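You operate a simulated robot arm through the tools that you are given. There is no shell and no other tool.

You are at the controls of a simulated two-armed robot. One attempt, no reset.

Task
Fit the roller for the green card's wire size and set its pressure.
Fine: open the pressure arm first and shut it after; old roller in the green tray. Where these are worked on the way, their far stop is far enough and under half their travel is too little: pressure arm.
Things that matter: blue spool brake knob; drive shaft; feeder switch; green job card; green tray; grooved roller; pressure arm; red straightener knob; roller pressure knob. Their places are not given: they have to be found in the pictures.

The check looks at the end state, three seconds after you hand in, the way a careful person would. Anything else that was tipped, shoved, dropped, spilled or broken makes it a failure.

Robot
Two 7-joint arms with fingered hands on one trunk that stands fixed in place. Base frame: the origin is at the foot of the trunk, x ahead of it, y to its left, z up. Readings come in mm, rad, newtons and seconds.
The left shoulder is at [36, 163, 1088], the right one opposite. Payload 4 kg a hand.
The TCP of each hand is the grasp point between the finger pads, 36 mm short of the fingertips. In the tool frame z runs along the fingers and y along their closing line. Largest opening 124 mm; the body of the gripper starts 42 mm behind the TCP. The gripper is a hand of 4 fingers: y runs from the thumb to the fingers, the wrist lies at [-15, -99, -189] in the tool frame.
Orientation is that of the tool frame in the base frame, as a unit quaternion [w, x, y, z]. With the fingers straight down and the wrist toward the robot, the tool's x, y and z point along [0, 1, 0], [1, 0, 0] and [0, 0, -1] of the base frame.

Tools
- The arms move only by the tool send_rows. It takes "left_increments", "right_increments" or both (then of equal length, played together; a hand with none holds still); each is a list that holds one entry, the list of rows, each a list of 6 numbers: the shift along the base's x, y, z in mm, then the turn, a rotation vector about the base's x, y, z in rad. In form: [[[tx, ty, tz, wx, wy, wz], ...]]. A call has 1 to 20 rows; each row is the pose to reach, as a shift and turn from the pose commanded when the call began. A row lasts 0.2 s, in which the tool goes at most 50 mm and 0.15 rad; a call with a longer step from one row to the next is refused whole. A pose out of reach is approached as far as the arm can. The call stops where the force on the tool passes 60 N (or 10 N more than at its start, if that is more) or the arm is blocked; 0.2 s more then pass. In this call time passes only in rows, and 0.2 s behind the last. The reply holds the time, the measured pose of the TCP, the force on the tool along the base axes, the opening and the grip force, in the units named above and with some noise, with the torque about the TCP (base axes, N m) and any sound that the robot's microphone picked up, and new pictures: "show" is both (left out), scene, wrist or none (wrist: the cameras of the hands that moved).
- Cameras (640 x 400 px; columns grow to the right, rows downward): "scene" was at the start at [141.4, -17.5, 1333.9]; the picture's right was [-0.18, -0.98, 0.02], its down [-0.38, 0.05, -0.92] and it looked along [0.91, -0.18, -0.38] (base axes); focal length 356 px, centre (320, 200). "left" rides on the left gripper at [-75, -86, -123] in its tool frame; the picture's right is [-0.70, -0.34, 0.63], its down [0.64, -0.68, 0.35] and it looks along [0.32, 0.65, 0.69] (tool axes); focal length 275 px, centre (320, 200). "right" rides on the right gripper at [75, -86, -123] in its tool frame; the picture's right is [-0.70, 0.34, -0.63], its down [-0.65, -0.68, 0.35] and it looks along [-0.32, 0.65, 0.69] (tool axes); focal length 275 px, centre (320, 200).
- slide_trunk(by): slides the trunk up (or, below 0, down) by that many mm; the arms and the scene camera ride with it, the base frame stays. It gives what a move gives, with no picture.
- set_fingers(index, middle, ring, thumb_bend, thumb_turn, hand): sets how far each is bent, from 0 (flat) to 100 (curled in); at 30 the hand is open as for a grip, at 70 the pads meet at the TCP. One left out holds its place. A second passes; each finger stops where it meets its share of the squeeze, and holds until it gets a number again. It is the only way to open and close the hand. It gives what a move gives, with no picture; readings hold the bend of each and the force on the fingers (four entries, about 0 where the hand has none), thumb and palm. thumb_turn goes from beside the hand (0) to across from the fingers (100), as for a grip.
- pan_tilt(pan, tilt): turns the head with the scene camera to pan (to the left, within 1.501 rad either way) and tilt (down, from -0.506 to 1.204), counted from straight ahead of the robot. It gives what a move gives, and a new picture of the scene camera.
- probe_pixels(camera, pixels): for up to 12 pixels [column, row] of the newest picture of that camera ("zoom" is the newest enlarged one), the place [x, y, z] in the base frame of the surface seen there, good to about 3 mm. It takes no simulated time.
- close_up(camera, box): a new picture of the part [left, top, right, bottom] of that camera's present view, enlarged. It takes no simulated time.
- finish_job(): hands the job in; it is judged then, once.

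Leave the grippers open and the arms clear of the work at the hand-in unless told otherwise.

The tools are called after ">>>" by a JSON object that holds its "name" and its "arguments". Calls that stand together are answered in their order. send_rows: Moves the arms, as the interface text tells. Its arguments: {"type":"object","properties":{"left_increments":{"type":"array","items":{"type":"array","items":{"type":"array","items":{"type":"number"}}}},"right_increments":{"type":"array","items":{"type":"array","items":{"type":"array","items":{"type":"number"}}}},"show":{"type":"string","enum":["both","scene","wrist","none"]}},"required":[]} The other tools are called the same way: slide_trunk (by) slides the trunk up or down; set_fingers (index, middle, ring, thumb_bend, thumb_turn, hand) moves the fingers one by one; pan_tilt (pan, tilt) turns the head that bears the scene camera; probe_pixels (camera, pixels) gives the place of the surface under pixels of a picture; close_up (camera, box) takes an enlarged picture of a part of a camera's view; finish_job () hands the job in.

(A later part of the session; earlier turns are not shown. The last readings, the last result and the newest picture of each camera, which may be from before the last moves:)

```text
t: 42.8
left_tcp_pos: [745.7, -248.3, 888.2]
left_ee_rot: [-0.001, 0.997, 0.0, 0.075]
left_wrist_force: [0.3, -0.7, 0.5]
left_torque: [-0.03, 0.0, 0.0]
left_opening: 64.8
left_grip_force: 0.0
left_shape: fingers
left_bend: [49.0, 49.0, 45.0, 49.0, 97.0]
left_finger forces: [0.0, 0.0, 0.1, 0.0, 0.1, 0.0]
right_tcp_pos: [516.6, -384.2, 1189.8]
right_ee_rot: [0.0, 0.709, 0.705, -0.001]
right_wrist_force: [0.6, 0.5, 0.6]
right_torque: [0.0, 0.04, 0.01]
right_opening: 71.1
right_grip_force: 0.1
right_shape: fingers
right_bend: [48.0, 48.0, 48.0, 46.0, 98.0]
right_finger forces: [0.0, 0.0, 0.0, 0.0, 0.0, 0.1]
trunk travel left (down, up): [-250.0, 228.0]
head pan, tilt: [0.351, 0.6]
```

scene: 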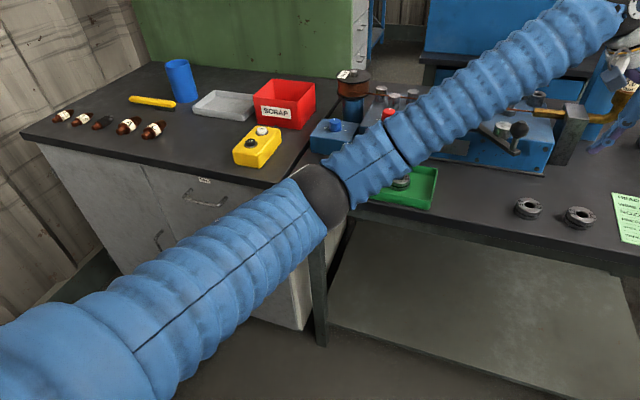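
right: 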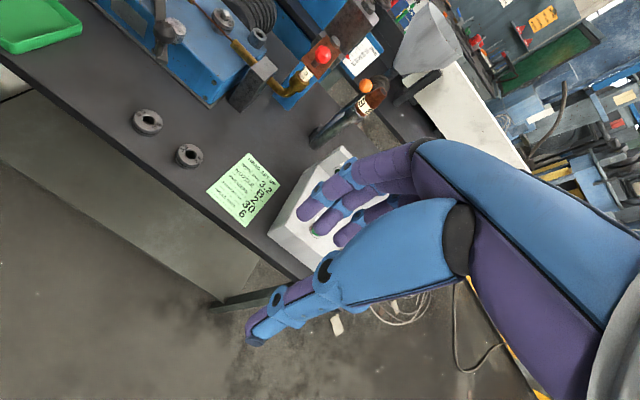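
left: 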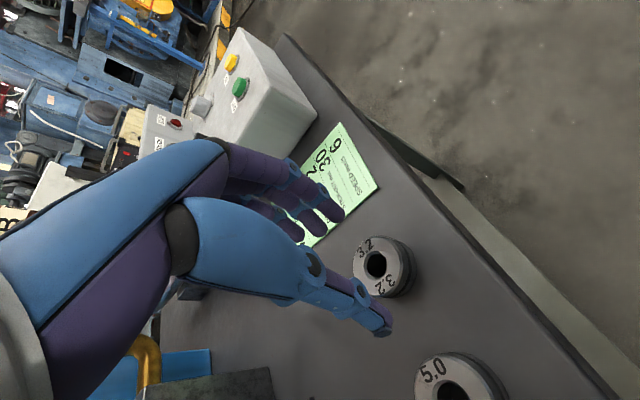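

The fingers appear near the green card, so I'll check the card's edge position before descending.

>>> {"name": "probe_pixels", "arguments": {"camera": "left", "pixels": [[375, 187], [325, 237], [350, 212], [310, 243], [330, 212], [320, 228], [375, 262], [395, 245], [360, 265]]}}

>>> {"name": "pan_tilt", "arguments": {"pan": -0.3, "tilt": 0.6}}

>>> {"name": "close_up", "arguments": {"camera": "left", "box": [270, 170, 430, 330]}}

```text
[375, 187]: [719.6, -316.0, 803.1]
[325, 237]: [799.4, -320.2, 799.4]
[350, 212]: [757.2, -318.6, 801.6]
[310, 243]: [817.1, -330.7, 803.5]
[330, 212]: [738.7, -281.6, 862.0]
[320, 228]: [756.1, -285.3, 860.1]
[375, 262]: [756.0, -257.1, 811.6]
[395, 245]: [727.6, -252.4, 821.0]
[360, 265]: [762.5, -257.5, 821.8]
```

```text
t: 43.9
left_tcp_pos: [746.6, -248.0, 889.1]
left_ee_rot: [0.001, 0.997, 0.0, 0.075]
left_wrist_force: [-1.1, -0.2, 0.2]
left_torque: [0.03, 0.02, 0.0]
left_opening: 65.0
left_grip_force: 0.1
left_shape: fingers
left_bend: [49.0, 49.0, 45.0, 49.0, 97.0]
left_finger forces: [0.0, 0.0, 0.0, 0.0, 0.1, 0.1]
right_tcp_pos: [516.9, -384.6, 1189.6]
right_ee_rot: [-0.001, 0.71, 0.705, -0.001]
right_wrist_force: [0.8, -0.1, 0.7]
right_torque: [0.01, 0.03, 0.01]
right_opening: 71.4
right_grip_force: 0.0
right_shape: fingers
right_bend: [48.0, 48.0, 48.0, 46.0, 98.0]
right_finger forces: [0.1, 0.1, 0.0, 0.0, 0.1, 0.0]
trunk travel left (down, up): [-250.0, 228.0]
head pan, tilt: [-0.3, 0.6]
```

scene: 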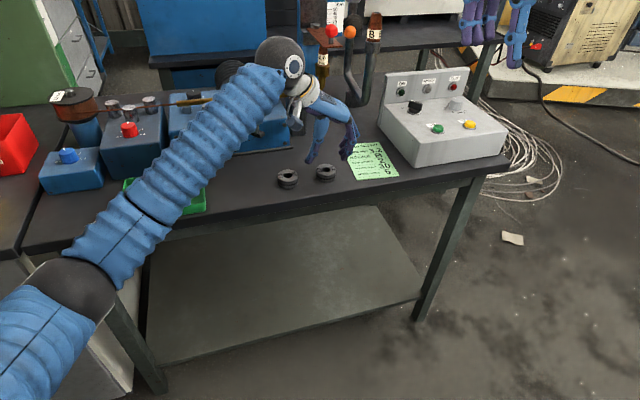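

```text
2.50 times, centred on (350, 250) of left
```

zoom: 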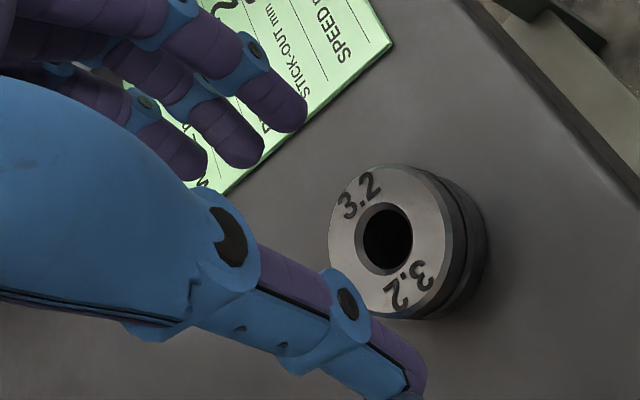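

The card edge is at y≈−316 and the fingers stay above −300, so they're clear. I'll double-check the roller centre from this closer view.

>>> {"name": "probe_pixels", "arguments": {"camera": "zoom", "pixels": [[345, 215], [365, 180], [430, 215], [425, 295], [385, 310], [350, 285], [400, 185], [440, 250]]}}

```text
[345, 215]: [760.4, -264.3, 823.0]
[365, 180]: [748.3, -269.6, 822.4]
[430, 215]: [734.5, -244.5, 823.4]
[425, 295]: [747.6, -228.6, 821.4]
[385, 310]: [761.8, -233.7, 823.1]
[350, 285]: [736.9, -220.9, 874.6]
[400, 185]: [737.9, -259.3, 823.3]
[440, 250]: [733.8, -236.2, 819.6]
```

Centre (749,-249) is confirmed. Now I'll descend to z≈847.

>>> {"name": "send_rows", "arguments": {"left_increments": [[[0, -0.5, -15, 0, 0, 0], [0, -0.5, -28, 0, 0, 0], [0, -0.5, -36, 0, 0, 0], [0, -0.5, -41, 0, 0, 0]]], "show": "wrist"}}

>>> {"name": "close_up", "arguments": {"camera": "scene", "box": [270, 120, 370, 200]}}

```text
t: 44.9
left_tcp_pos: [745.8, -248.0, 846.8]
left_ee_rot: [0.0, 0.997, 0.0, 0.075]
left_wrist_force: [0.6, 0.9, 0.0]
left_torque: [0.0, 0.01, 0.01]
left_opening: 64.9
left_grip_force: 0.1
left_shape: fingers
left_bend: [49.0, 49.0, 45.0, 49.0, 97.0]
left_finger forces: [0.0, 0.1, 0.1, 0.1, 0.1, 0.0]
right_tcp_pos: [518.8, -384.8, 1188.9]
right_ee_rot: [0.0, 0.709, 0.705, -0.001]
right_wrist_force: [0.1, -0.5, 0.0]
right_torque: [-0.02, -0.02, 0.03]
right_opening: 71.4
right_grip_force: 0.1
right_shape: fingers
right_bend: [48.0, 48.0, 48.0, 46.0, 98.0]
right_finger forces: [0.1, 0.0, 0.0, 0.0, 0.0, 0.0]
trunk travel left (down, up): [-250.0, 228.0]
head pan, tilt: [-0.3, 0.6]
```

left: 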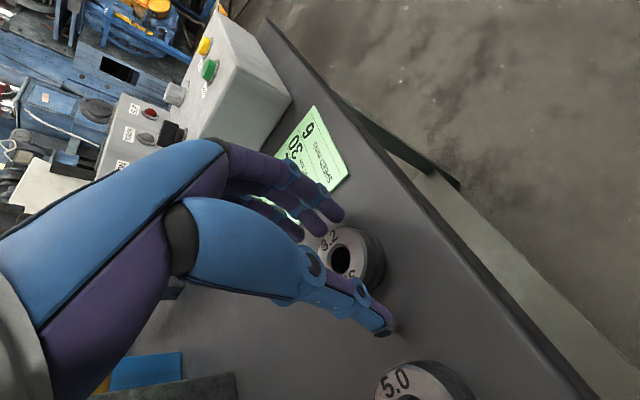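

```text
5.00 times, centred on (320, 160) of scene
```

zoom: 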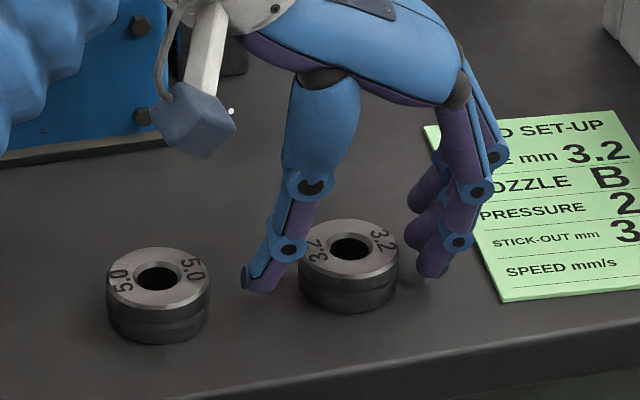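

The roller is straddled. I'll close index, middle and thumb on it.

>>> {"name": "set_fingers", "arguments": {"hand": "left", "index": 57, "middle": 57, "thumb_bend": 57}}

>>> {"name": "set_fingers", "arguments": {"hand": "left", "index": 63, "middle": 63, "thumb_bend": 63}}

>>> {"name": "close_up", "arguments": {"camera": "scene", "box": [270, 120, 370, 200]}}

>>> {"name": "close_up", "arguments": {"camera": "left", "box": [260, 170, 420, 340]}}

```text
t: 45.9
left_tcp_pos: [746.0, -247.5, 847.4]
left_ee_rot: [-0.001, 0.997, 0.001, 0.075]
left_wrist_force: [0.3, -0.4, -0.2]
left_torque: [0.0, 0.02, -0.01]
left_opening: 45.9
left_grip_force: 1.0
left_shape: fingers
left_bend: [55.0, 56.0, 45.0, 56.0, 97.0]
left_finger forces: [0.7, 0.4, 0.0, 0.2, 0.9, 0.0]
right_tcp_pos: [517.2, -383.6, 1191.0]
right_ee_rot: [-0.001, 0.709, 0.705, -0.001]
right_wrist_force: [0.0, 0.2, 0.9]
right_torque: [0.04, 0.0, -0.02]
right_opening: 71.2
right_grip_force: 0.1
right_shape: fingers
right_bend: [48.0, 48.0, 48.0, 46.0, 98.0]
right_finger forces: [0.0, 0.0, 0.1, 0.1, 0.1, 0.0]
trunk travel left (down, up): [-250.0, 228.0]
head pan, tilt: [-0.3, 0.6]
```

```text
t: 46.9
left_tcp_pos: [746.6, -249.5, 846.5]
left_ee_rot: [0.0, 0.997, 0.0, 0.074]
left_wrist_force: [0.4, -1.2, 2.0]
left_torque: [-0.09, -0.04, 0.0]
left_opening: 42.9
left_grip_force: 9.7
left_shape: fingers
left_bend: [58.0, 59.0, 45.0, 59.0, 97.0]
left_finger forces: [4.8, 5.3, 0.0, 0.0, 9.2, 0.0]
right_tcp_pos: [517.2, -384.8, 1188.6]
right_ee_rot: [0.0, 0.71, 0.704, -0.001]
right_wrist_force: [0.4, 0.0, -0.8]
right_torque: [0.02, 0.02, -0.01]
right_opening: 71.0
right_grip_force: 0.1
right_shape: fingers
right_bend: [48.0, 48.0, 48.0, 46.0, 98.0]
right_finger forces: [0.1, 0.0, 0.1, 0.1, 0.0, 0.0]
trunk travel left (down, up): [-250.0, 228.0]
head pan, tilt: [-0.3, 0.6]
```

```text
5.00 times, centred on (320, 160) of scene
```

zoom: 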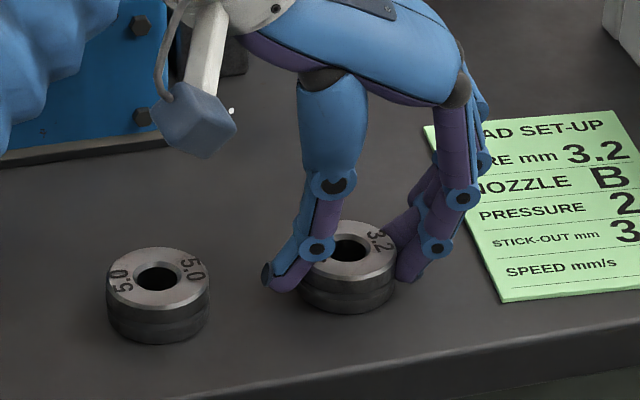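

```text
2.35 times, centred on (340, 255) of left
```

zoom: 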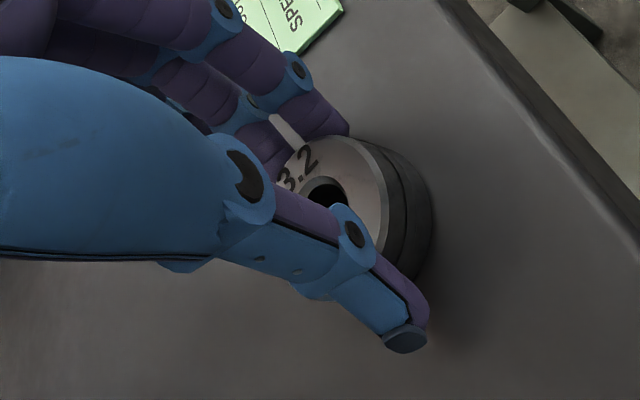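

The grip is 10 N. I'll squeeze a little more and lift gently.

>>> {"name": "set_fingers", "arguments": {"hand": "left", "index": 66, "middle": 66, "thumb_bend": 66}}

>>> {"name": "send_rows", "arguments": {"left_increments": [[[0, 0, 6, 0, 0, 0], [0, 0, 16, 0, 0, 0], [0, 0, 40, 0, 0, 0], [0, 0, 75, 0, 0, 0], [0, 0, 115, 0, 0, 0], [0, 0, 150, 0, 0, 0], [0, 0, 178, 0, 0, 0]]], "show": "both"}}

>>> {"name": "close_up", "arguments": {"camera": "left", "box": [260, 170, 420, 340]}}

>>> {"name": "close_up", "arguments": {"camera": "scene", "box": [270, 60, 390, 160]}}

```text
t: 47.9
left_tcp_pos: [745.5, -247.9, 848.4]
left_ee_rot: [0.0, 0.997, 0.0, 0.075]
left_wrist_force: [1.3, -0.4, 3.8]
left_torque: [-0.12, -0.06, 0.0]
left_opening: 42.2
left_grip_force: 14.5
left_shape: fingers
left_bend: [59.0, 60.0, 45.0, 60.0, 96.0]
left_finger forces: [7.3, 8.0, 0.0, 0.0, 14.8, 0.0]
right_tcp_pos: [517.2, -384.4, 1189.5]
right_ee_rot: [0.0, 0.71, 0.705, 0.0]
right_wrist_force: [-0.1, 0.2, 0.6]
right_torque: [0.0, -0.03, 0.0]
right_opening: 71.5
right_grip_force: 0.1
right_shape: fingers
right_bend: [48.0, 48.0, 48.0, 46.0, 98.0]
right_finger forces: [0.1, 0.1, 0.1, 0.0, 0.1, 0.0]
trunk travel left (down, up): [-250.0, 228.0]
head pan, tilt: [-0.3, 0.6]
```

```text
t: 49.5
left_tcp_pos: [745.8, -249.4, 1025.4]
left_ee_rot: [-0.001, 0.997, 0.0, 0.075]
left_wrist_force: [0.0, 0.7, -2.0]
left_torque: [-0.03, -0.01, -0.02]
left_opening: 42.0
left_grip_force: 14.1
left_shape: fingers
left_bend: [59.0, 60.0, 45.0, 60.0, 96.0]
left_finger forces: [6.9, 7.2, 0.1, 0.0, 13.5, 0.0]
right_tcp_pos: [517.7, -385.4, 1190.1]
right_ee_rot: [0.0, 0.71, 0.704, 0.0]
right_wrist_force: [0.6, -0.5, -0.5]
right_torque: [0.01, -0.01, -0.02]
right_opening: 71.3
right_grip_force: 0.1
right_shape: fingers
right_bend: [48.0, 48.0, 48.0, 46.0, 98.0]
right_finger forces: [0.1, 0.0, 0.0, 0.1, 0.0, 0.0]
trunk travel left (down, up): [-250.0, 228.0]
head pan, tilt: [-0.3, 0.6]
```

scene: 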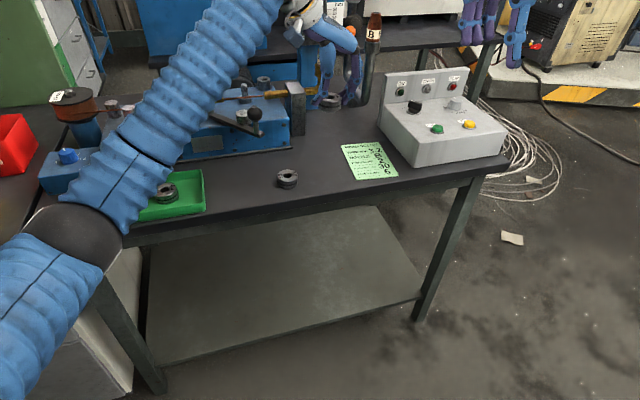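
left: 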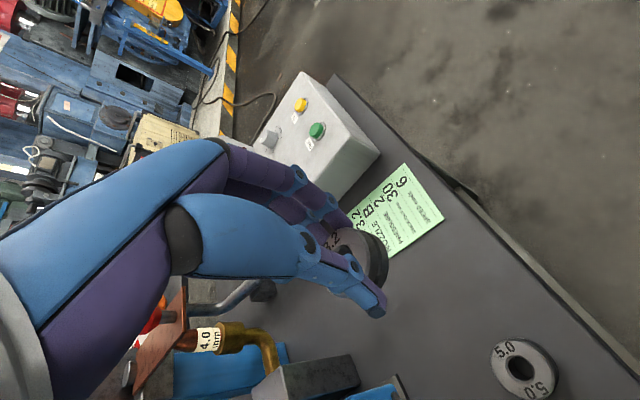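

```text
2.35 times, centred on (340, 255) of left
```

zoom: 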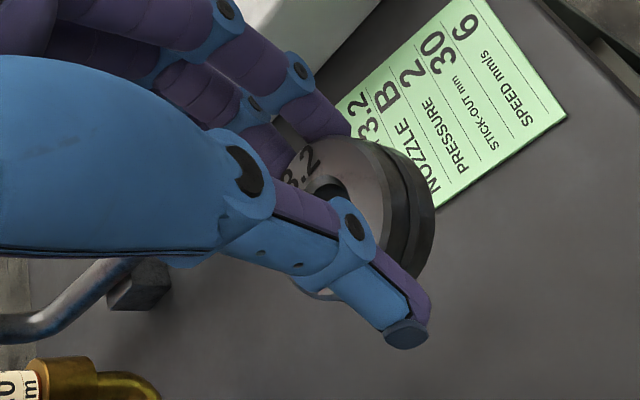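

```text
4.00 times, centred on (330, 110) of scene
```

zoom: 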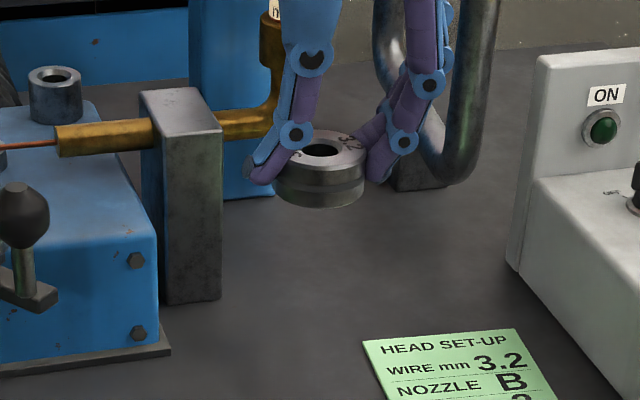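

The roller is held, though it may be slightly tilted. I'll probe its top face to measure this.

>>> {"name": "probe_pixels", "arguments": {"camera": "zoom", "pixels": [[290, 165], [320, 168], [345, 163], [358, 152], [345, 140], [325, 136], [300, 150], [285, 185], [320, 203], [355, 192], [322, 150], [275, 180]]}}

>>> {"name": "probe_pixels", "arguments": {"camera": "left", "pixels": [[343, 234], [352, 240], [358, 248], [364, 265], [340, 240], [335, 237], [386, 258], [384, 270], [372, 235]]}}

```text
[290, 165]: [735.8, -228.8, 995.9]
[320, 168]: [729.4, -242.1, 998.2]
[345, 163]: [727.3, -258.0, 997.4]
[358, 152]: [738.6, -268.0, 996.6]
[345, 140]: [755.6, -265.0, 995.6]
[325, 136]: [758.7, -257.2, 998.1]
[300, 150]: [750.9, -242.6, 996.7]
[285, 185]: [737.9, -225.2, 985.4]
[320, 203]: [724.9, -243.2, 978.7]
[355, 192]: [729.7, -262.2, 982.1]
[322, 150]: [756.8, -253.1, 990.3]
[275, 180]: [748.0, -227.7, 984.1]
```

```text
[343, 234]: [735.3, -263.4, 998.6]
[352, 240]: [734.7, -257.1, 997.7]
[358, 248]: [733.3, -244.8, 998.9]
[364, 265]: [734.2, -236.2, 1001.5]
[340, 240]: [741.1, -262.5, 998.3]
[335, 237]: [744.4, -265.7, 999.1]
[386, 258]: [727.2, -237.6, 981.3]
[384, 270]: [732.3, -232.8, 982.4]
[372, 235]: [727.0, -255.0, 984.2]
```

The roller is level (top z≈997.5 all round), centred at TCP +3 mm in x. I'll carry it to a stage just short of the shaft, high, and re-measure the bare shaft.

>>> {"name": "send_rows", "arguments": {"left_increments": [[[20, 5, 0, 0, 0, 0], [50, 20, 0, 0, 0, 0], [85, 40, 0, 0, 0, 0], [120, 62, 0, 0, 0, 0], [155, 85, 0, 0, 0, 0], [185, 107, 0, 0, 0, 0], [210, 127, 0, 0, 0, 0], [225, 141, 0, 0, 0, 0]]], "show": "both"}}

>>> {"name": "close_up", "arguments": {"camera": "left", "box": [300, 170, 500, 340]}}

```text
t: 51.3
left_tcp_pos: [972.5, -106.9, 1023.3]
left_ee_rot: [0.001, 0.997, 0.0, 0.074]
left_wrist_force: [-0.5, -0.7, -1.5]
left_torque: [0.0, 0.0, -0.01]
left_opening: 41.8
left_grip_force: 14.1
left_shape: fingers
left_bend: [59.0, 60.0, 45.0, 60.0, 96.0]
left_finger forces: [7.1, 7.3, 0.0, 0.0, 13.5, 0.0]
right_tcp_pos: [517.5, -383.9, 1188.5]
right_ee_rot: [0.0, 0.709, 0.705, -0.001]
right_wrist_force: [-0.3, -0.3, 0.0]
right_torque: [-0.02, 0.0, 0.03]
right_opening: 71.4
right_grip_force: 0.0
right_shape: fingers
right_bend: [48.0, 48.0, 48.0, 46.0, 98.0]
right_finger forces: [0.0, 0.1, 0.0, 0.1, 0.1, 0.0]
trunk travel left (down, up): [-250.0, 228.0]
head pan, tilt: [-0.3, 0.6]
```

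scene: 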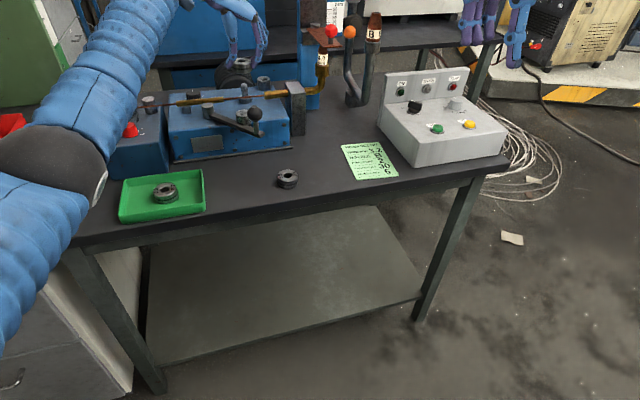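
left: 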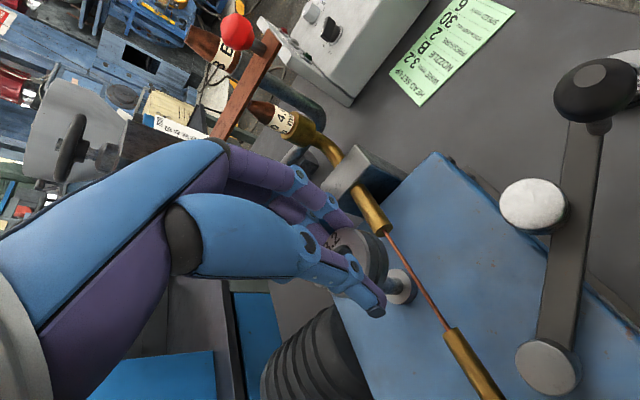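

```text
2.35 times, centred on (400, 255) of left
```

zoom: 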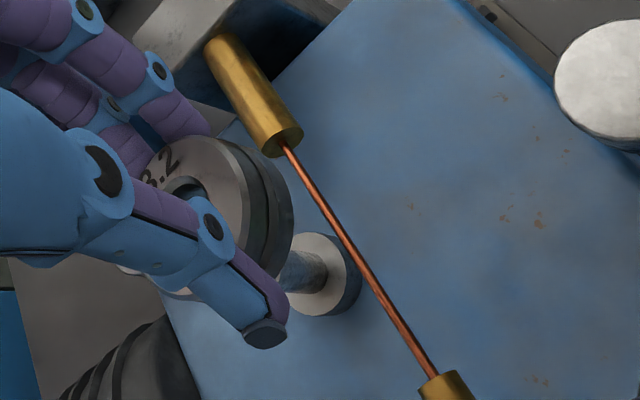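

I'll check the shaft in the scene camera, where it is unobstructed at about (245,90).

>>> {"name": "close_up", "arguments": {"camera": "scene", "box": [205, 40, 285, 110]}}

>>> {"name": "pan_tilt", "arguments": {"pan": -0.15, "tilt": 0.4}}

>>> {"name": "close_up", "arguments": {"camera": "scene", "box": [260, 130, 340, 200]}}

```text
5.71 times, centred on (245, 75) of scene
```

zoom: 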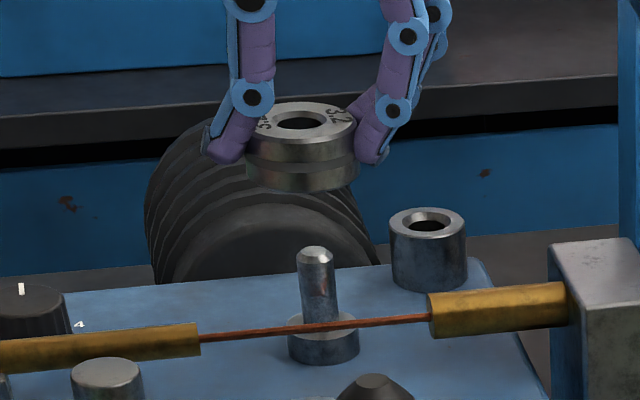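

```text
t: 52.0
left_tcp_pos: [971.5, -107.3, 1024.1]
left_ee_rot: [-0.001, 0.997, 0.0, 0.075]
left_wrist_force: [0.1, -1.3, -1.1]
left_torque: [0.02, -0.01, -0.01]
left_opening: 41.5
left_grip_force: 14.3
left_shape: fingers
left_bend: [59.0, 60.0, 45.0, 60.0, 96.0]
left_finger forces: [7.1, 7.3, 0.1, 0.1, 13.5, 0.0]
right_tcp_pos: [518.4, -384.5, 1188.9]
right_ee_rot: [-0.001, 0.71, 0.704, 0.0]
right_wrist_force: [-0.3, -0.2, -0.7]
right_torque: [0.02, 0.0, 0.0]
right_opening: 71.2
right_grip_force: 0.0
right_shape: fingers
right_bend: [48.0, 48.0, 48.0, 46.0, 98.0]
right_finger forces: [0.0, 0.0, 0.0, 0.0, 0.1, 0.0]
trunk travel left (down, up): [-250.0, 228.0]
head pan, tilt: [-0.15, 0.4]
```

scene: 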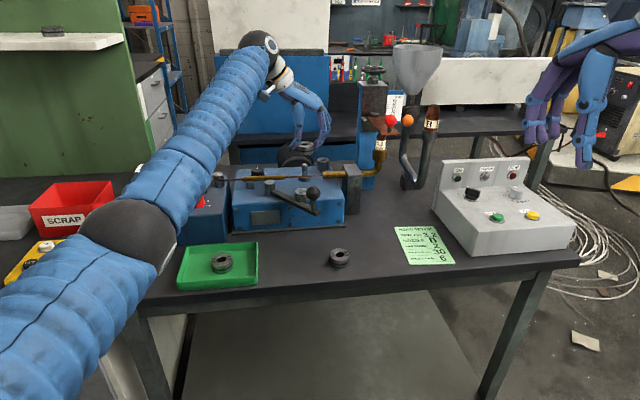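

```text
5.71 times, centred on (300, 165) of scene
```

zoom: 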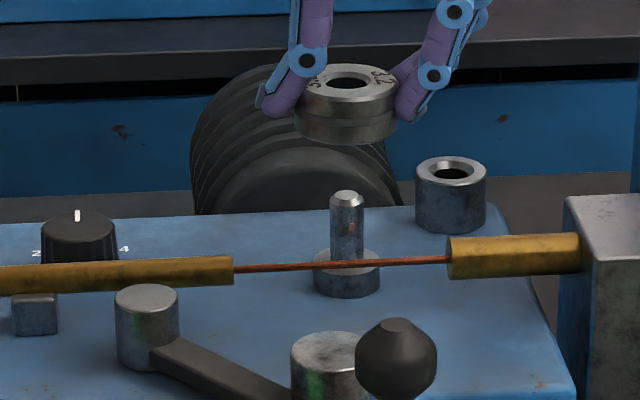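

I'll probe the shaft tip and the roller's position from this view.

>>> {"name": "probe_pixels", "arguments": {"camera": "zoom", "pixels": [[347, 196], [340, 197], [354, 197], [347, 225], [347, 240], [332, 225], [362, 225], [322, 258], [372, 258], [347, 285], [347, 120], [347, 130]]}}

>>> {"name": "probe_pixels", "arguments": {"camera": "zoom", "pixels": [[320, 95], [347, 97], [375, 94], [347, 72], [360, 72], [390, 85], [305, 90], [298, 120], [394, 118], [347, 196], [347, 215], [335, 90]]}}

```text
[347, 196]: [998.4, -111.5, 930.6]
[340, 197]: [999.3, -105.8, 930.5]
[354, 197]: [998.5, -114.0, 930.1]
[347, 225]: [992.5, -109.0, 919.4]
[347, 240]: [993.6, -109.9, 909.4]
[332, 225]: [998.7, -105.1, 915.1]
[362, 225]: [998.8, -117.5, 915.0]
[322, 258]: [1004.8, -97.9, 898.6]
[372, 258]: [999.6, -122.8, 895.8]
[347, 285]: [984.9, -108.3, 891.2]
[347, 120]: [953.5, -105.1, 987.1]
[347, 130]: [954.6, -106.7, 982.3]
```

```text
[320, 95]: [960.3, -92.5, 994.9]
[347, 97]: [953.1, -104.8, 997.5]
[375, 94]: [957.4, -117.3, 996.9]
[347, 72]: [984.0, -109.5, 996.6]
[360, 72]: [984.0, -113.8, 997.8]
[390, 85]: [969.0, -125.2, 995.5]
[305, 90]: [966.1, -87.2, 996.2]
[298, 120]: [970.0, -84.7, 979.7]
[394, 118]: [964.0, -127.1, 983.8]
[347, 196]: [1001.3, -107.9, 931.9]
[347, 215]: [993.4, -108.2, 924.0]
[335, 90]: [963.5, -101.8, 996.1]
```

Shaft is at about (999.5,−109) and the held roller at about (975.3,−106.4). I'll shift (+24,−2.8) and lower to just above the shaft tip.

>>> {"name": "send_rows", "arguments": {"left_increments": [[[10, -1.5, 0, 0, 0, 0], [20, -2.8, 0, 0, 0, 0], [24, -2.8, -8, 0, 0, 0], [24, -2.8, -18, 0, 0, 0], [24, -2.8, -28, 0, 0, 0], [24, -2.8, -34, 0, 0, 0]]], "show": "wrist"}}

>>> {"name": "close_up", "arguments": {"camera": "scene", "box": [270, 130, 330, 190]}}

>>> {"name": "close_up", "arguments": {"camera": "left", "box": [300, 190, 440, 330]}}

```text
t: 53.4
left_tcp_pos: [996.0, -110.1, 989.6]
left_ee_rot: [0.0, 0.997, 0.001, 0.075]
left_wrist_force: [0.1, -1.2, -2.1]
left_torque: [-0.02, 0.04, 0.01]
left_opening: 41.8
left_grip_force: 13.9
left_shape: fingers
left_bend: [59.0, 60.0, 45.0, 60.0, 96.0]
left_finger forces: [6.9, 7.3, 0.0, 0.0, 13.5, 0.1]
right_tcp_pos: [516.7, -384.3, 1188.8]
right_ee_rot: [-0.001, 0.709, 0.705, 0.0]
right_wrist_force: [-1.2, 0.3, 0.6]
right_torque: [-0.02, 0.01, -0.01]
right_opening: 71.5
right_grip_force: 0.1
right_shape: fingers
right_bend: [48.0, 48.0, 48.0, 46.0, 98.0]
right_finger forces: [0.0, 0.0, 0.0, 0.0, 0.0, 0.0]
trunk travel left (down, up): [-250.0, 228.0]
head pan, tilt: [-0.15, 0.4]
```

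left: 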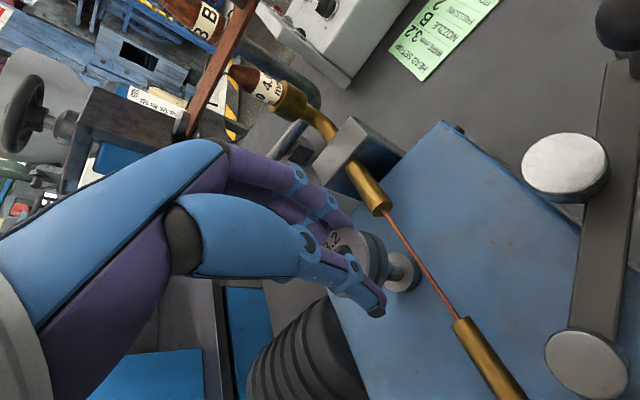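

```text
6.67 times, centred on (300, 160) of scene
```

zoom: 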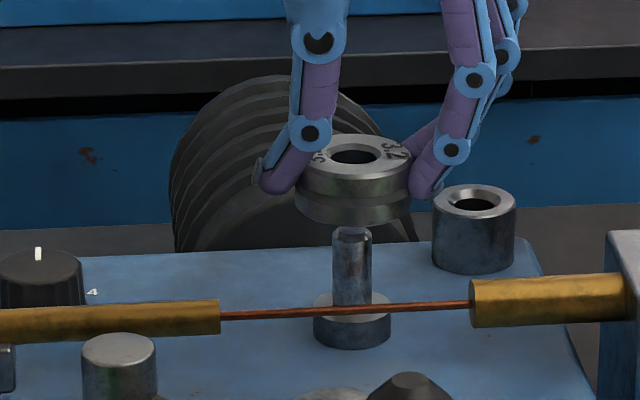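

```text
2.86 times, centred on (370, 260) of left
```

zoom: 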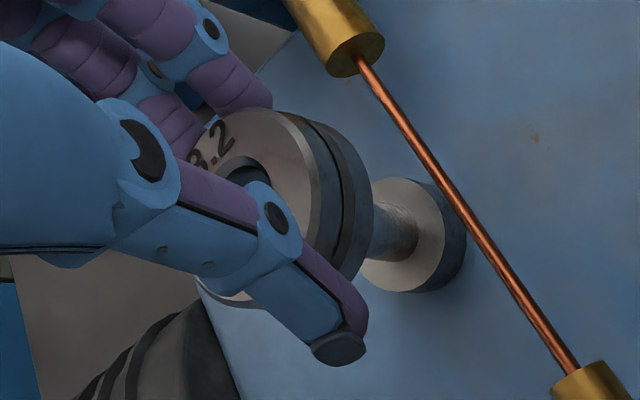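

Laterally the roller (centre col ~353) lines up with the shaft (col ~352). I'll probe depth alignment.

>>> {"name": "probe_pixels", "arguments": {"camera": "left", "pixels": [[366, 232], [373, 240], [378, 262], [350, 228], [396, 262], [405, 265], [410, 255], [415, 275], [402, 285]]}}

>>> {"name": "probe_pixels", "arguments": {"camera": "scene", "pixels": [[304.5, 157], [305, 162], [301, 162], [309, 162], [305, 150.5], [305, 158.5], [296, 155], [315, 156], [305, 167], [305, 170]]}}

```text
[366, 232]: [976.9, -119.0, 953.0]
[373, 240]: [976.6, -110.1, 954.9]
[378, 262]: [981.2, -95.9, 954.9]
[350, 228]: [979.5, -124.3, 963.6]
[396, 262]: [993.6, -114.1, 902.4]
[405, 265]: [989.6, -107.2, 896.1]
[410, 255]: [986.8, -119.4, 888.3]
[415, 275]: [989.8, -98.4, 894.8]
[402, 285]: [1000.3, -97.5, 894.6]
```

```text
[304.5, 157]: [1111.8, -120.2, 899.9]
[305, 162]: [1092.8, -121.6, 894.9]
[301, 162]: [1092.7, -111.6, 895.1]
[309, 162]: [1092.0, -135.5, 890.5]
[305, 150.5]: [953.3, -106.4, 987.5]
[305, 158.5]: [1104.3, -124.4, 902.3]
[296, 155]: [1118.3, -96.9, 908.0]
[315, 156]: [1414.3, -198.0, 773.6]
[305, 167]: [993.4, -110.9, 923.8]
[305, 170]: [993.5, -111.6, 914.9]
```

Good to within about 1 mm. I'll nudge +1 mm in x and lower so the bore starts over the shaft tip, then check force.

>>> {"name": "send_rows", "arguments": {"left_increments": [[[1, 0, -3, 0, 0, 0], [1, 0, -6, 0, 0, 0], [1, 0, -9, 0, 0, 0], [1, 0, -12, 0, 0, 0], [1, 0, -15, 0, 0, 0]]], "show": "scene"}}

>>> {"name": "close_up", "arguments": {"camera": "scene", "box": [270, 130, 330, 190]}}

```text
t: 54.6
left_tcp_pos: [996.5, -110.4, 974.6]
left_ee_rot: [0.0, 0.997, -0.001, 0.076]
left_wrist_force: [-0.5, 0.5, -1.0]
left_torque: [-0.03, 0.04, 0.05]
left_opening: 41.9
left_grip_force: 13.9
left_shape: fingers
left_bend: [59.0, 60.0, 45.0, 60.0, 96.0]
left_finger forces: [7.0, 7.4, 0.0, 0.0, 13.6, 0.0]
right_tcp_pos: [518.9, -384.7, 1188.1]
right_ee_rot: [0.0, 0.71, 0.704, -0.001]
right_wrist_force: [-0.3, 0.5, 0.0]
right_torque: [0.0, 0.0, -0.01]
right_opening: 71.4
right_grip_force: 0.1
right_shape: fingers
right_bend: [48.0, 48.0, 48.0, 46.0, 98.0]
right_finger forces: [0.0, 0.0, 0.0, 0.0, 0.0, 0.0]
trunk travel left (down, up): [-250.0, 228.0]
head pan, tilt: [-0.15, 0.4]
```

scene: 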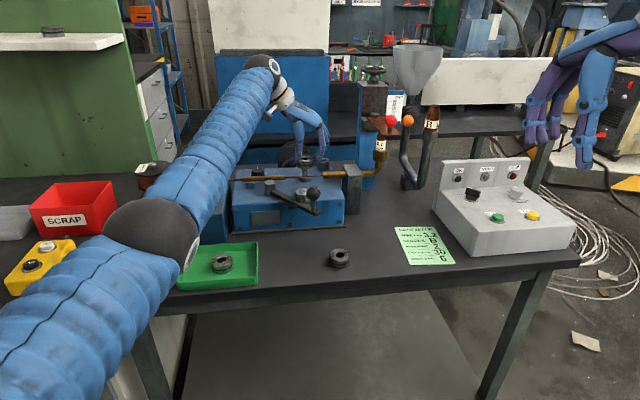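

```text
6.67 times, centred on (300, 160) of scene
```

zoom: 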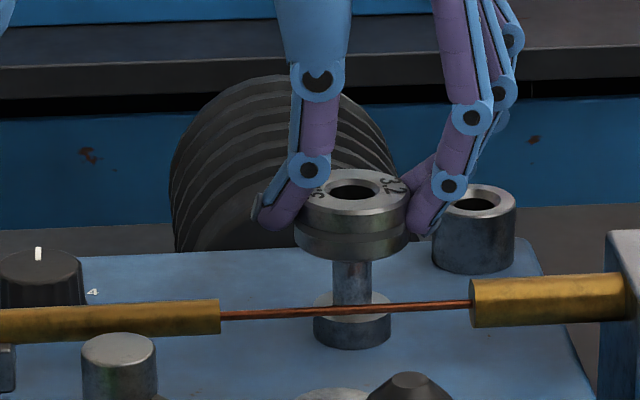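

No force, and the roller is over the shaft tip. I'll tuck the ring finger in a touch to stay clear of the steel cup, then lower further.

>>> {"name": "set_fingers", "arguments": {"hand": "left", "ring": 49}}

>>> {"name": "send_rows", "arguments": {"left_increments": [[[0, 0, -4, 0, 0, 0], [0, 0, -8, 0, 0, 0], [0, 0, -12, 0, 0, 0], [0, 0, -16, 0, 0, 0], [0, 0, -20, 0, 0, 0]]], "show": "none"}}

>>> {"name": "close_up", "arguments": {"camera": "scene", "box": [270, 130, 330, 190]}}

>>> {"name": "close_up", "arguments": {"camera": "left", "box": [260, 170, 440, 340]}}

```text
t: 55.6
left_tcp_pos: [996.9, -110.4, 975.4]
left_ee_rot: [0.0, 0.997, 0.0, 0.076]
left_wrist_force: [0.7, 0.3, -2.2]
left_torque: [-0.08, -0.01, 0.04]
left_opening: 41.8
left_grip_force: 13.8
left_shape: fingers
left_bend: [59.0, 60.0, 49.0, 60.0, 96.0]
left_finger forces: [7.0, 7.4, 0.1, 0.0, 13.5, 0.1]
right_tcp_pos: [517.6, -383.5, 1188.6]
right_ee_rot: [-0.002, 0.709, 0.705, 0.0]
right_wrist_force: [0.3, -0.7, -0.7]
right_torque: [0.01, -0.01, -0.01]
right_opening: 71.3
right_grip_force: 0.0
right_shape: fingers
right_bend: [48.0, 48.0, 48.0, 46.0, 98.0]
right_finger forces: [0.1, 0.1, 0.0, 0.0, 0.0, 0.0]
trunk travel left (down, up): [-250.0, 228.0]
head pan, tilt: [-0.15, 0.4]
```

```text
t: 56.8
left_tcp_pos: [996.8, -110.7, 954.3]
left_ee_rot: [0.0, 0.997, 0.0, 0.074]
left_wrist_force: [-0.5, -0.1, -1.4]
left_torque: [0.01, -0.01, 0.02]
left_opening: 41.5
left_grip_force: 14.1
left_shape: fingers
left_bend: [59.0, 60.0, 49.0, 60.0, 96.0]
left_finger forces: [7.1, 7.3, 0.1, 0.0, 13.4, 0.0]
right_tcp_pos: [516.9, -385.0, 1189.1]
right_ee_rot: [0.0, 0.71, 0.705, 0.0]
right_wrist_force: [0.5, -0.3, 0.5]
right_torque: [0.0, 0.0, 0.02]
right_opening: 71.4
right_grip_force: 0.1
right_shape: fingers
right_bend: [48.0, 48.0, 48.0, 46.0, 98.0]
right_finger forces: [0.1, 0.1, 0.1, 0.0, 0.0, 0.0]
trunk travel left (down, up): [-250.0, 228.0]
head pan, tilt: [-0.15, 0.4]
```

```text
6.67 times, centred on (300, 160) of scene
```

zoom: 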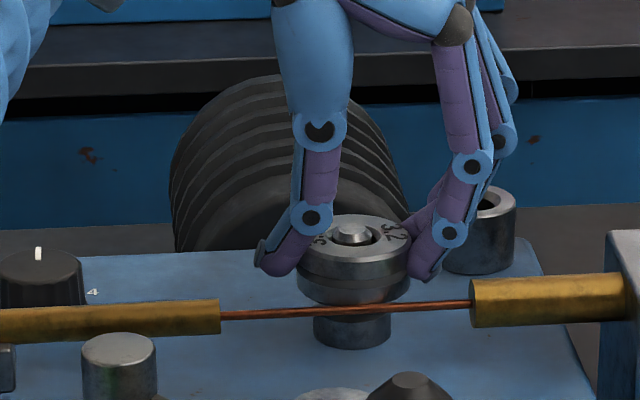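

```text
2.35 times, centred on (350, 255) of left
```

zoom: 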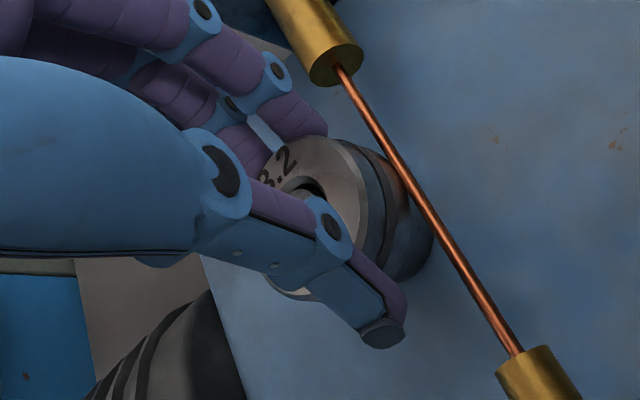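

The shaft tip now shows through the bore. I'll lower the last few millimetres until it seats.

>>> {"name": "send_rows", "arguments": {"left_increments": [[[0, 0, -2, 0, 0, 0], [0, 0, -4, 0, 0, 0], [0, 0, -6, 0, 0, 0]]], "show": "none"}}

>>> {"name": "close_up", "arguments": {"camera": "scene", "box": [270, 130, 330, 190]}}

```text
t: 57.6
left_tcp_pos: [997.0, -110.7, 949.2]
left_ee_rot: [0.0, 0.997, -0.001, 0.075]
left_wrist_force: [-0.3, -0.4, -2.7]
left_torque: [0.0, -0.02, -0.04]
left_opening: 41.8
left_grip_force: 13.9
left_shape: fingers
left_bend: [59.0, 60.0, 49.0, 60.0, 96.0]
left_finger forces: [7.0, 7.4, 0.1, 0.1, 13.6, 0.0]
right_tcp_pos: [517.9, -385.0, 1189.7]
right_ee_rot: [0.0, 0.71, 0.704, 0.0]
right_wrist_force: [0.4, 0.0, 0.7]
right_torque: [0.0, 0.0, 0.05]
right_opening: 71.3
right_grip_force: 0.0
right_shape: fingers
right_bend: [48.0, 48.0, 48.0, 46.0, 98.0]
right_finger forces: [0.0, 0.0, 0.0, 0.0, 0.0, 0.2]
trunk travel left (down, up): [-250.0, 228.0]
head pan, tilt: [-0.15, 0.4]
```

```text
6.67 times, centred on (300, 160) of scene
```

zoom: 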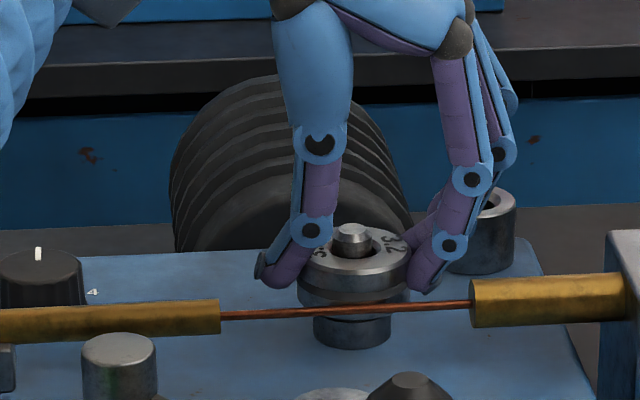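

>>> {"name": "send_rows", "arguments": {"left_increments": [[[0, 0, -1.5, 0, 0, 0], [0, 0, -3, 0, 0, 0]]], "show": "none"}}

>>> {"name": "close_up", "arguments": {"camera": "scene", "box": [270, 130, 330, 190]}}

```text
t: 58.2
left_tcp_pos: [996.0, -109.8, 946.3]
left_ee_rot: [-0.001, 0.997, 0.0, 0.075]
left_wrist_force: [1.0, 0.4, -1.6]
left_torque: [0.01, -0.02, 0.02]
left_opening: 41.7
left_grip_force: 14.0
left_shape: fingers
left_bend: [59.0, 60.0, 49.0, 60.0, 96.0]
left_finger forces: [6.9, 7.8, 0.0, 0.1, 13.2, 0.0]
right_tcp_pos: [517.9, -384.8, 1188.8]
right_ee_rot: [0.0, 0.709, 0.705, -0.001]
right_wrist_force: [0.0, 0.4, -0.4]
right_torque: [0.02, 0.03, -0.03]
right_opening: 71.4
right_grip_force: 0.0
right_shape: fingers
right_bend: [48.0, 48.0, 48.0, 46.0, 98.0]
right_finger forces: [0.0, 0.0, 0.0, 0.0, 0.1, 0.1]
trunk travel left (down, up): [-250.0, 228.0]
head pan, tilt: [-0.15, 0.4]
```

```text
6.67 times, centred on (300, 160) of scene
```

zoom: 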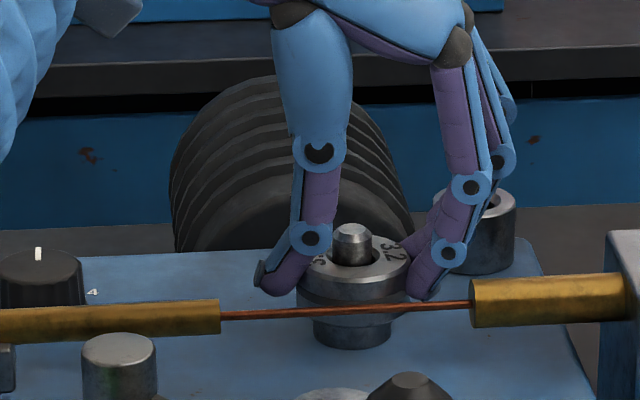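

It is essentially down. I'll release; any last millimetre will drop along the shaft.

>>> {"name": "set_fingers", "arguments": {"hand": "left", "index": 52, "middle": 52, "thumb_bend": 51}}

>>> {"name": "close_up", "arguments": {"camera": "scene", "box": [270, 130, 330, 190]}}

>>> {"name": "close_up", "arguments": {"camera": "left", "box": [260, 170, 440, 340]}}

```text
t: 59.2
left_tcp_pos: [996.4, -109.4, 946.0]
left_ee_rot: [0.001, 0.997, -0.001, 0.075]
left_wrist_force: [0.2, -0.3, 0.7]
left_torque: [0.02, 0.04, -0.01]
left_opening: 57.1
left_grip_force: 0.1
left_shape: fingers
left_bend: [52.0, 52.0, 49.0, 51.0, 97.0]
left_finger forces: [0.1, 0.0, 0.0, 0.1, 0.0, 0.0]
right_tcp_pos: [517.8, -384.8, 1189.2]
right_ee_rot: [-0.001, 0.709, 0.705, -0.001]
right_wrist_force: [-0.5, 0.1, -0.4]
right_torque: [0.0, 0.01, -0.01]
right_opening: 71.3
right_grip_force: 0.1
right_shape: fingers
right_bend: [48.0, 48.0, 48.0, 46.0, 98.0]
right_finger forces: [0.0, 0.1, 0.0, 0.1, 0.0, 0.0]
trunk travel left (down, up): [-250.0, 228.0]
head pan, tilt: [-0.15, 0.4]
```

```text
6.67 times, centred on (300, 160) of scene
```

zoom: 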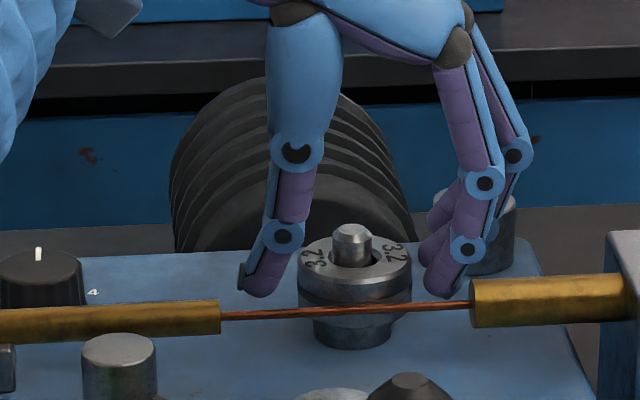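

```text
2.35 times, centred on (350, 255) of left
```

zoom: 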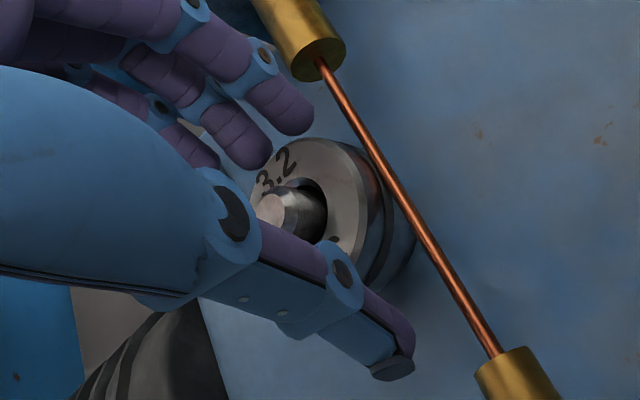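

The 3.2 roller is seated. I'll lift the left hand straight up, then move toward the pressure knob at about (1028,14), yawing +23° and reducing tilt.

>>> {"name": "send_rows", "arguments": {"left_increments": [[[0, 0, 10, 0, 0, 0], [0, 0, 25, 0, 0, 0], [0, 0, 45, 0, 0, 0], [0, 0, 65, 0, 0, 0], [5, 20, 65, -0.005, 0.015, 0.06], [10, 45, 65, -0.01, 0.03, 0.13], [16, 70, 65, -0.02, 0.05, 0.21], [23, 95, 65, -0.03, 0.08, 0.3], [30, 120, 65, -0.04, 0.1, 0.4]]], "show": "both"}}

>>> {"name": "close_up", "arguments": {"camera": "scene", "box": [230, 110, 350, 220]}}

```text
t: 61.2
left_tcp_pos: [1026.7, 10.4, 1011.9]
left_ee_rot: [0.005, 0.979, 0.2, 0.024]
left_wrist_force: [0.0, 0.6, -0.7]
left_torque: [-0.02, -0.01, 0.02]
left_opening: 57.6
left_grip_force: 0.1
left_shape: fingers
left_bend: [52.0, 52.0, 49.0, 51.0, 97.0]
left_finger forces: [0.0, 0.0, 0.0, 0.0, 0.1, 0.1]
right_tcp_pos: [517.3, -385.0, 1188.7]
right_ee_rot: [-0.001, 0.71, 0.704, 0.0]
right_wrist_force: [-0.1, -0.3, -0.1]
right_torque: [0.0, -0.02, 0.02]
right_opening: 71.2
right_grip_force: 0.0
right_shape: fingers
right_bend: [48.0, 48.0, 48.0, 46.0, 98.0]
right_finger forces: [0.0, 0.1, 0.0, 0.0, 0.0, 0.0]
trunk travel left (down, up): [-250.0, 228.0]
head pan, tilt: [-0.15, 0.4]
```

scene: 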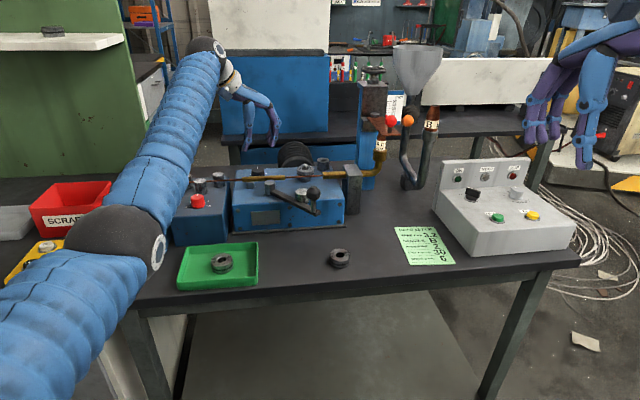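
left: 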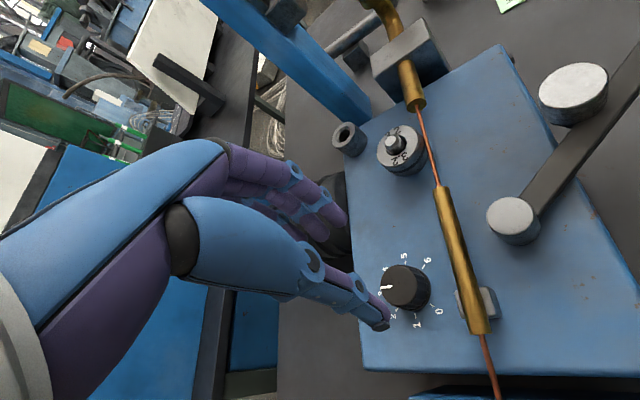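

```text
3.64 times, centred on (290, 165) of scene
```

zoom: 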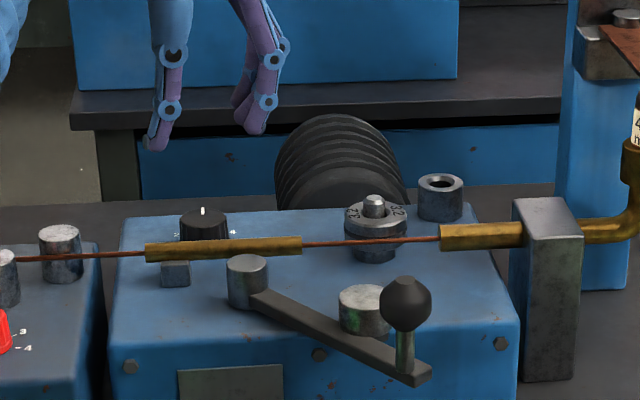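

Good. I'll measure the knob precisely from the left camera.

>>> {"name": "close_up", "arguments": {"camera": "left", "box": [365, 240, 455, 330]}}

>>> {"name": "probe_pixels", "arguments": {"camera": "zoom", "pixels": [[240, 220], [180, 230], [300, 200], [250, 160], [230, 270], [200, 180], [290, 250], [210, 220], [370, 90], [425, 150], [530, 200], [430, 330]]}}

```text
4.44 times, centred on (410, 285) of left
```

zoom: 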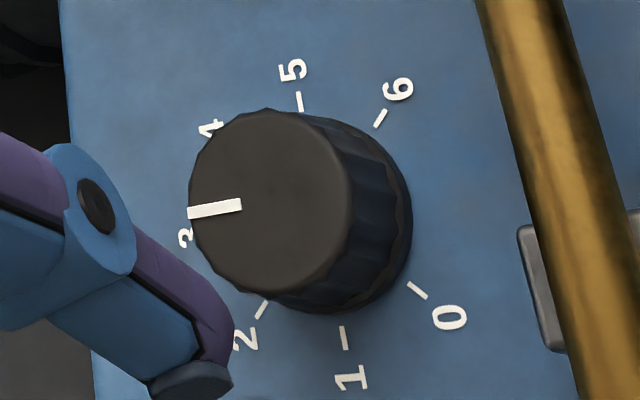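

```text
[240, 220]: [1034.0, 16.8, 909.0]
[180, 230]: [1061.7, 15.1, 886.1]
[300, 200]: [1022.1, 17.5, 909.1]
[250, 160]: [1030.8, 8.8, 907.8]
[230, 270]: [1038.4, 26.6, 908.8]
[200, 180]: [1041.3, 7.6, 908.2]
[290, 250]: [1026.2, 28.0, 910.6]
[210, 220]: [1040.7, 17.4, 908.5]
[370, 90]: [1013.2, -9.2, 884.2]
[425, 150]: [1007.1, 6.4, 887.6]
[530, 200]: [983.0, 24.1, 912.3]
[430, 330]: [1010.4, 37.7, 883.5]
```

The knob's centre is about (1028,15.5) with diameter ≈33. I'll adjust and lower around it to z≈935.

>>> {"name": "send_rows", "arguments": {"left_increments": [[[-1, 4.5, -15, 0, 0, 0], [-1, 4.5, -35, 0, 0, 0], [-1, 4.5, -55, 0, 0, 0], [-1, 4.5, -68, 0, 0, 0], [-1, 4.5, -76, 0, 0, 0]]], "show": "wrist"}}

>>> {"name": "close_up", "arguments": {"camera": "left", "box": [290, 190, 450, 350]}}

>>> {"name": "close_up", "arguments": {"camera": "scene", "box": [220, 130, 290, 200]}}

```text
t: 62.4
left_tcp_pos: [1025.8, 14.5, 935.8]
left_ee_rot: [0.005, 0.98, 0.2, 0.025]
left_wrist_force: [0.8, 0.6, -0.3]
left_torque: [0.0, 0.0, -0.02]
left_opening: 57.4
left_grip_force: 0.0
left_shape: fingers
left_bend: [52.0, 52.0, 49.0, 51.0, 97.0]
left_finger forces: [0.0, 0.1, 0.0, 0.1, 0.1, 0.0]
right_tcp_pos: [517.4, -383.8, 1189.8]
right_ee_rot: [-0.001, 0.709, 0.705, 0.0]
right_wrist_force: [-0.7, -0.7, 0.5]
right_torque: [-0.01, 0.03, 0.01]
right_opening: 71.3
right_grip_force: 0.2
right_shape: fingers
right_bend: [48.0, 48.0, 48.0, 46.0, 98.0]
right_finger forces: [0.0, 0.0, 0.0, 0.0, 0.0, 0.0]
trunk travel left (down, up): [-250.0, 228.0]
head pan, tilt: [-0.15, 0.4]
```

left: 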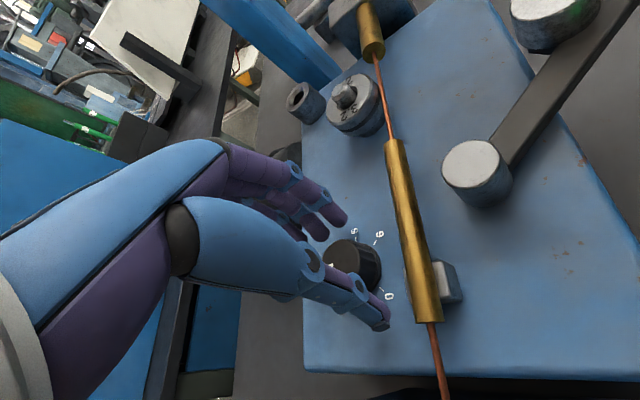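

```text
2.50 times, centred on (370, 270) of left
```

zoom: 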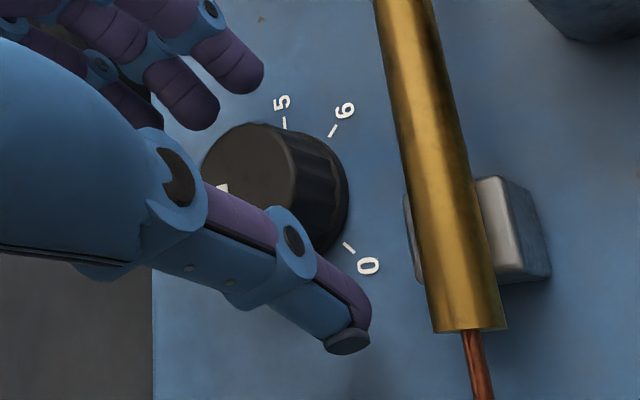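

```text
5.71 times, centred on (255, 165) of scene
```

zoom: 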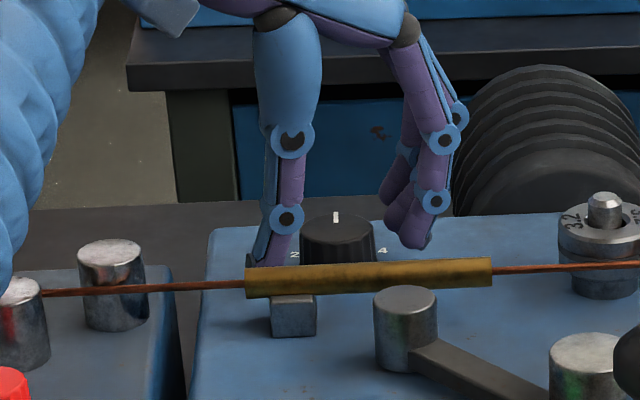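

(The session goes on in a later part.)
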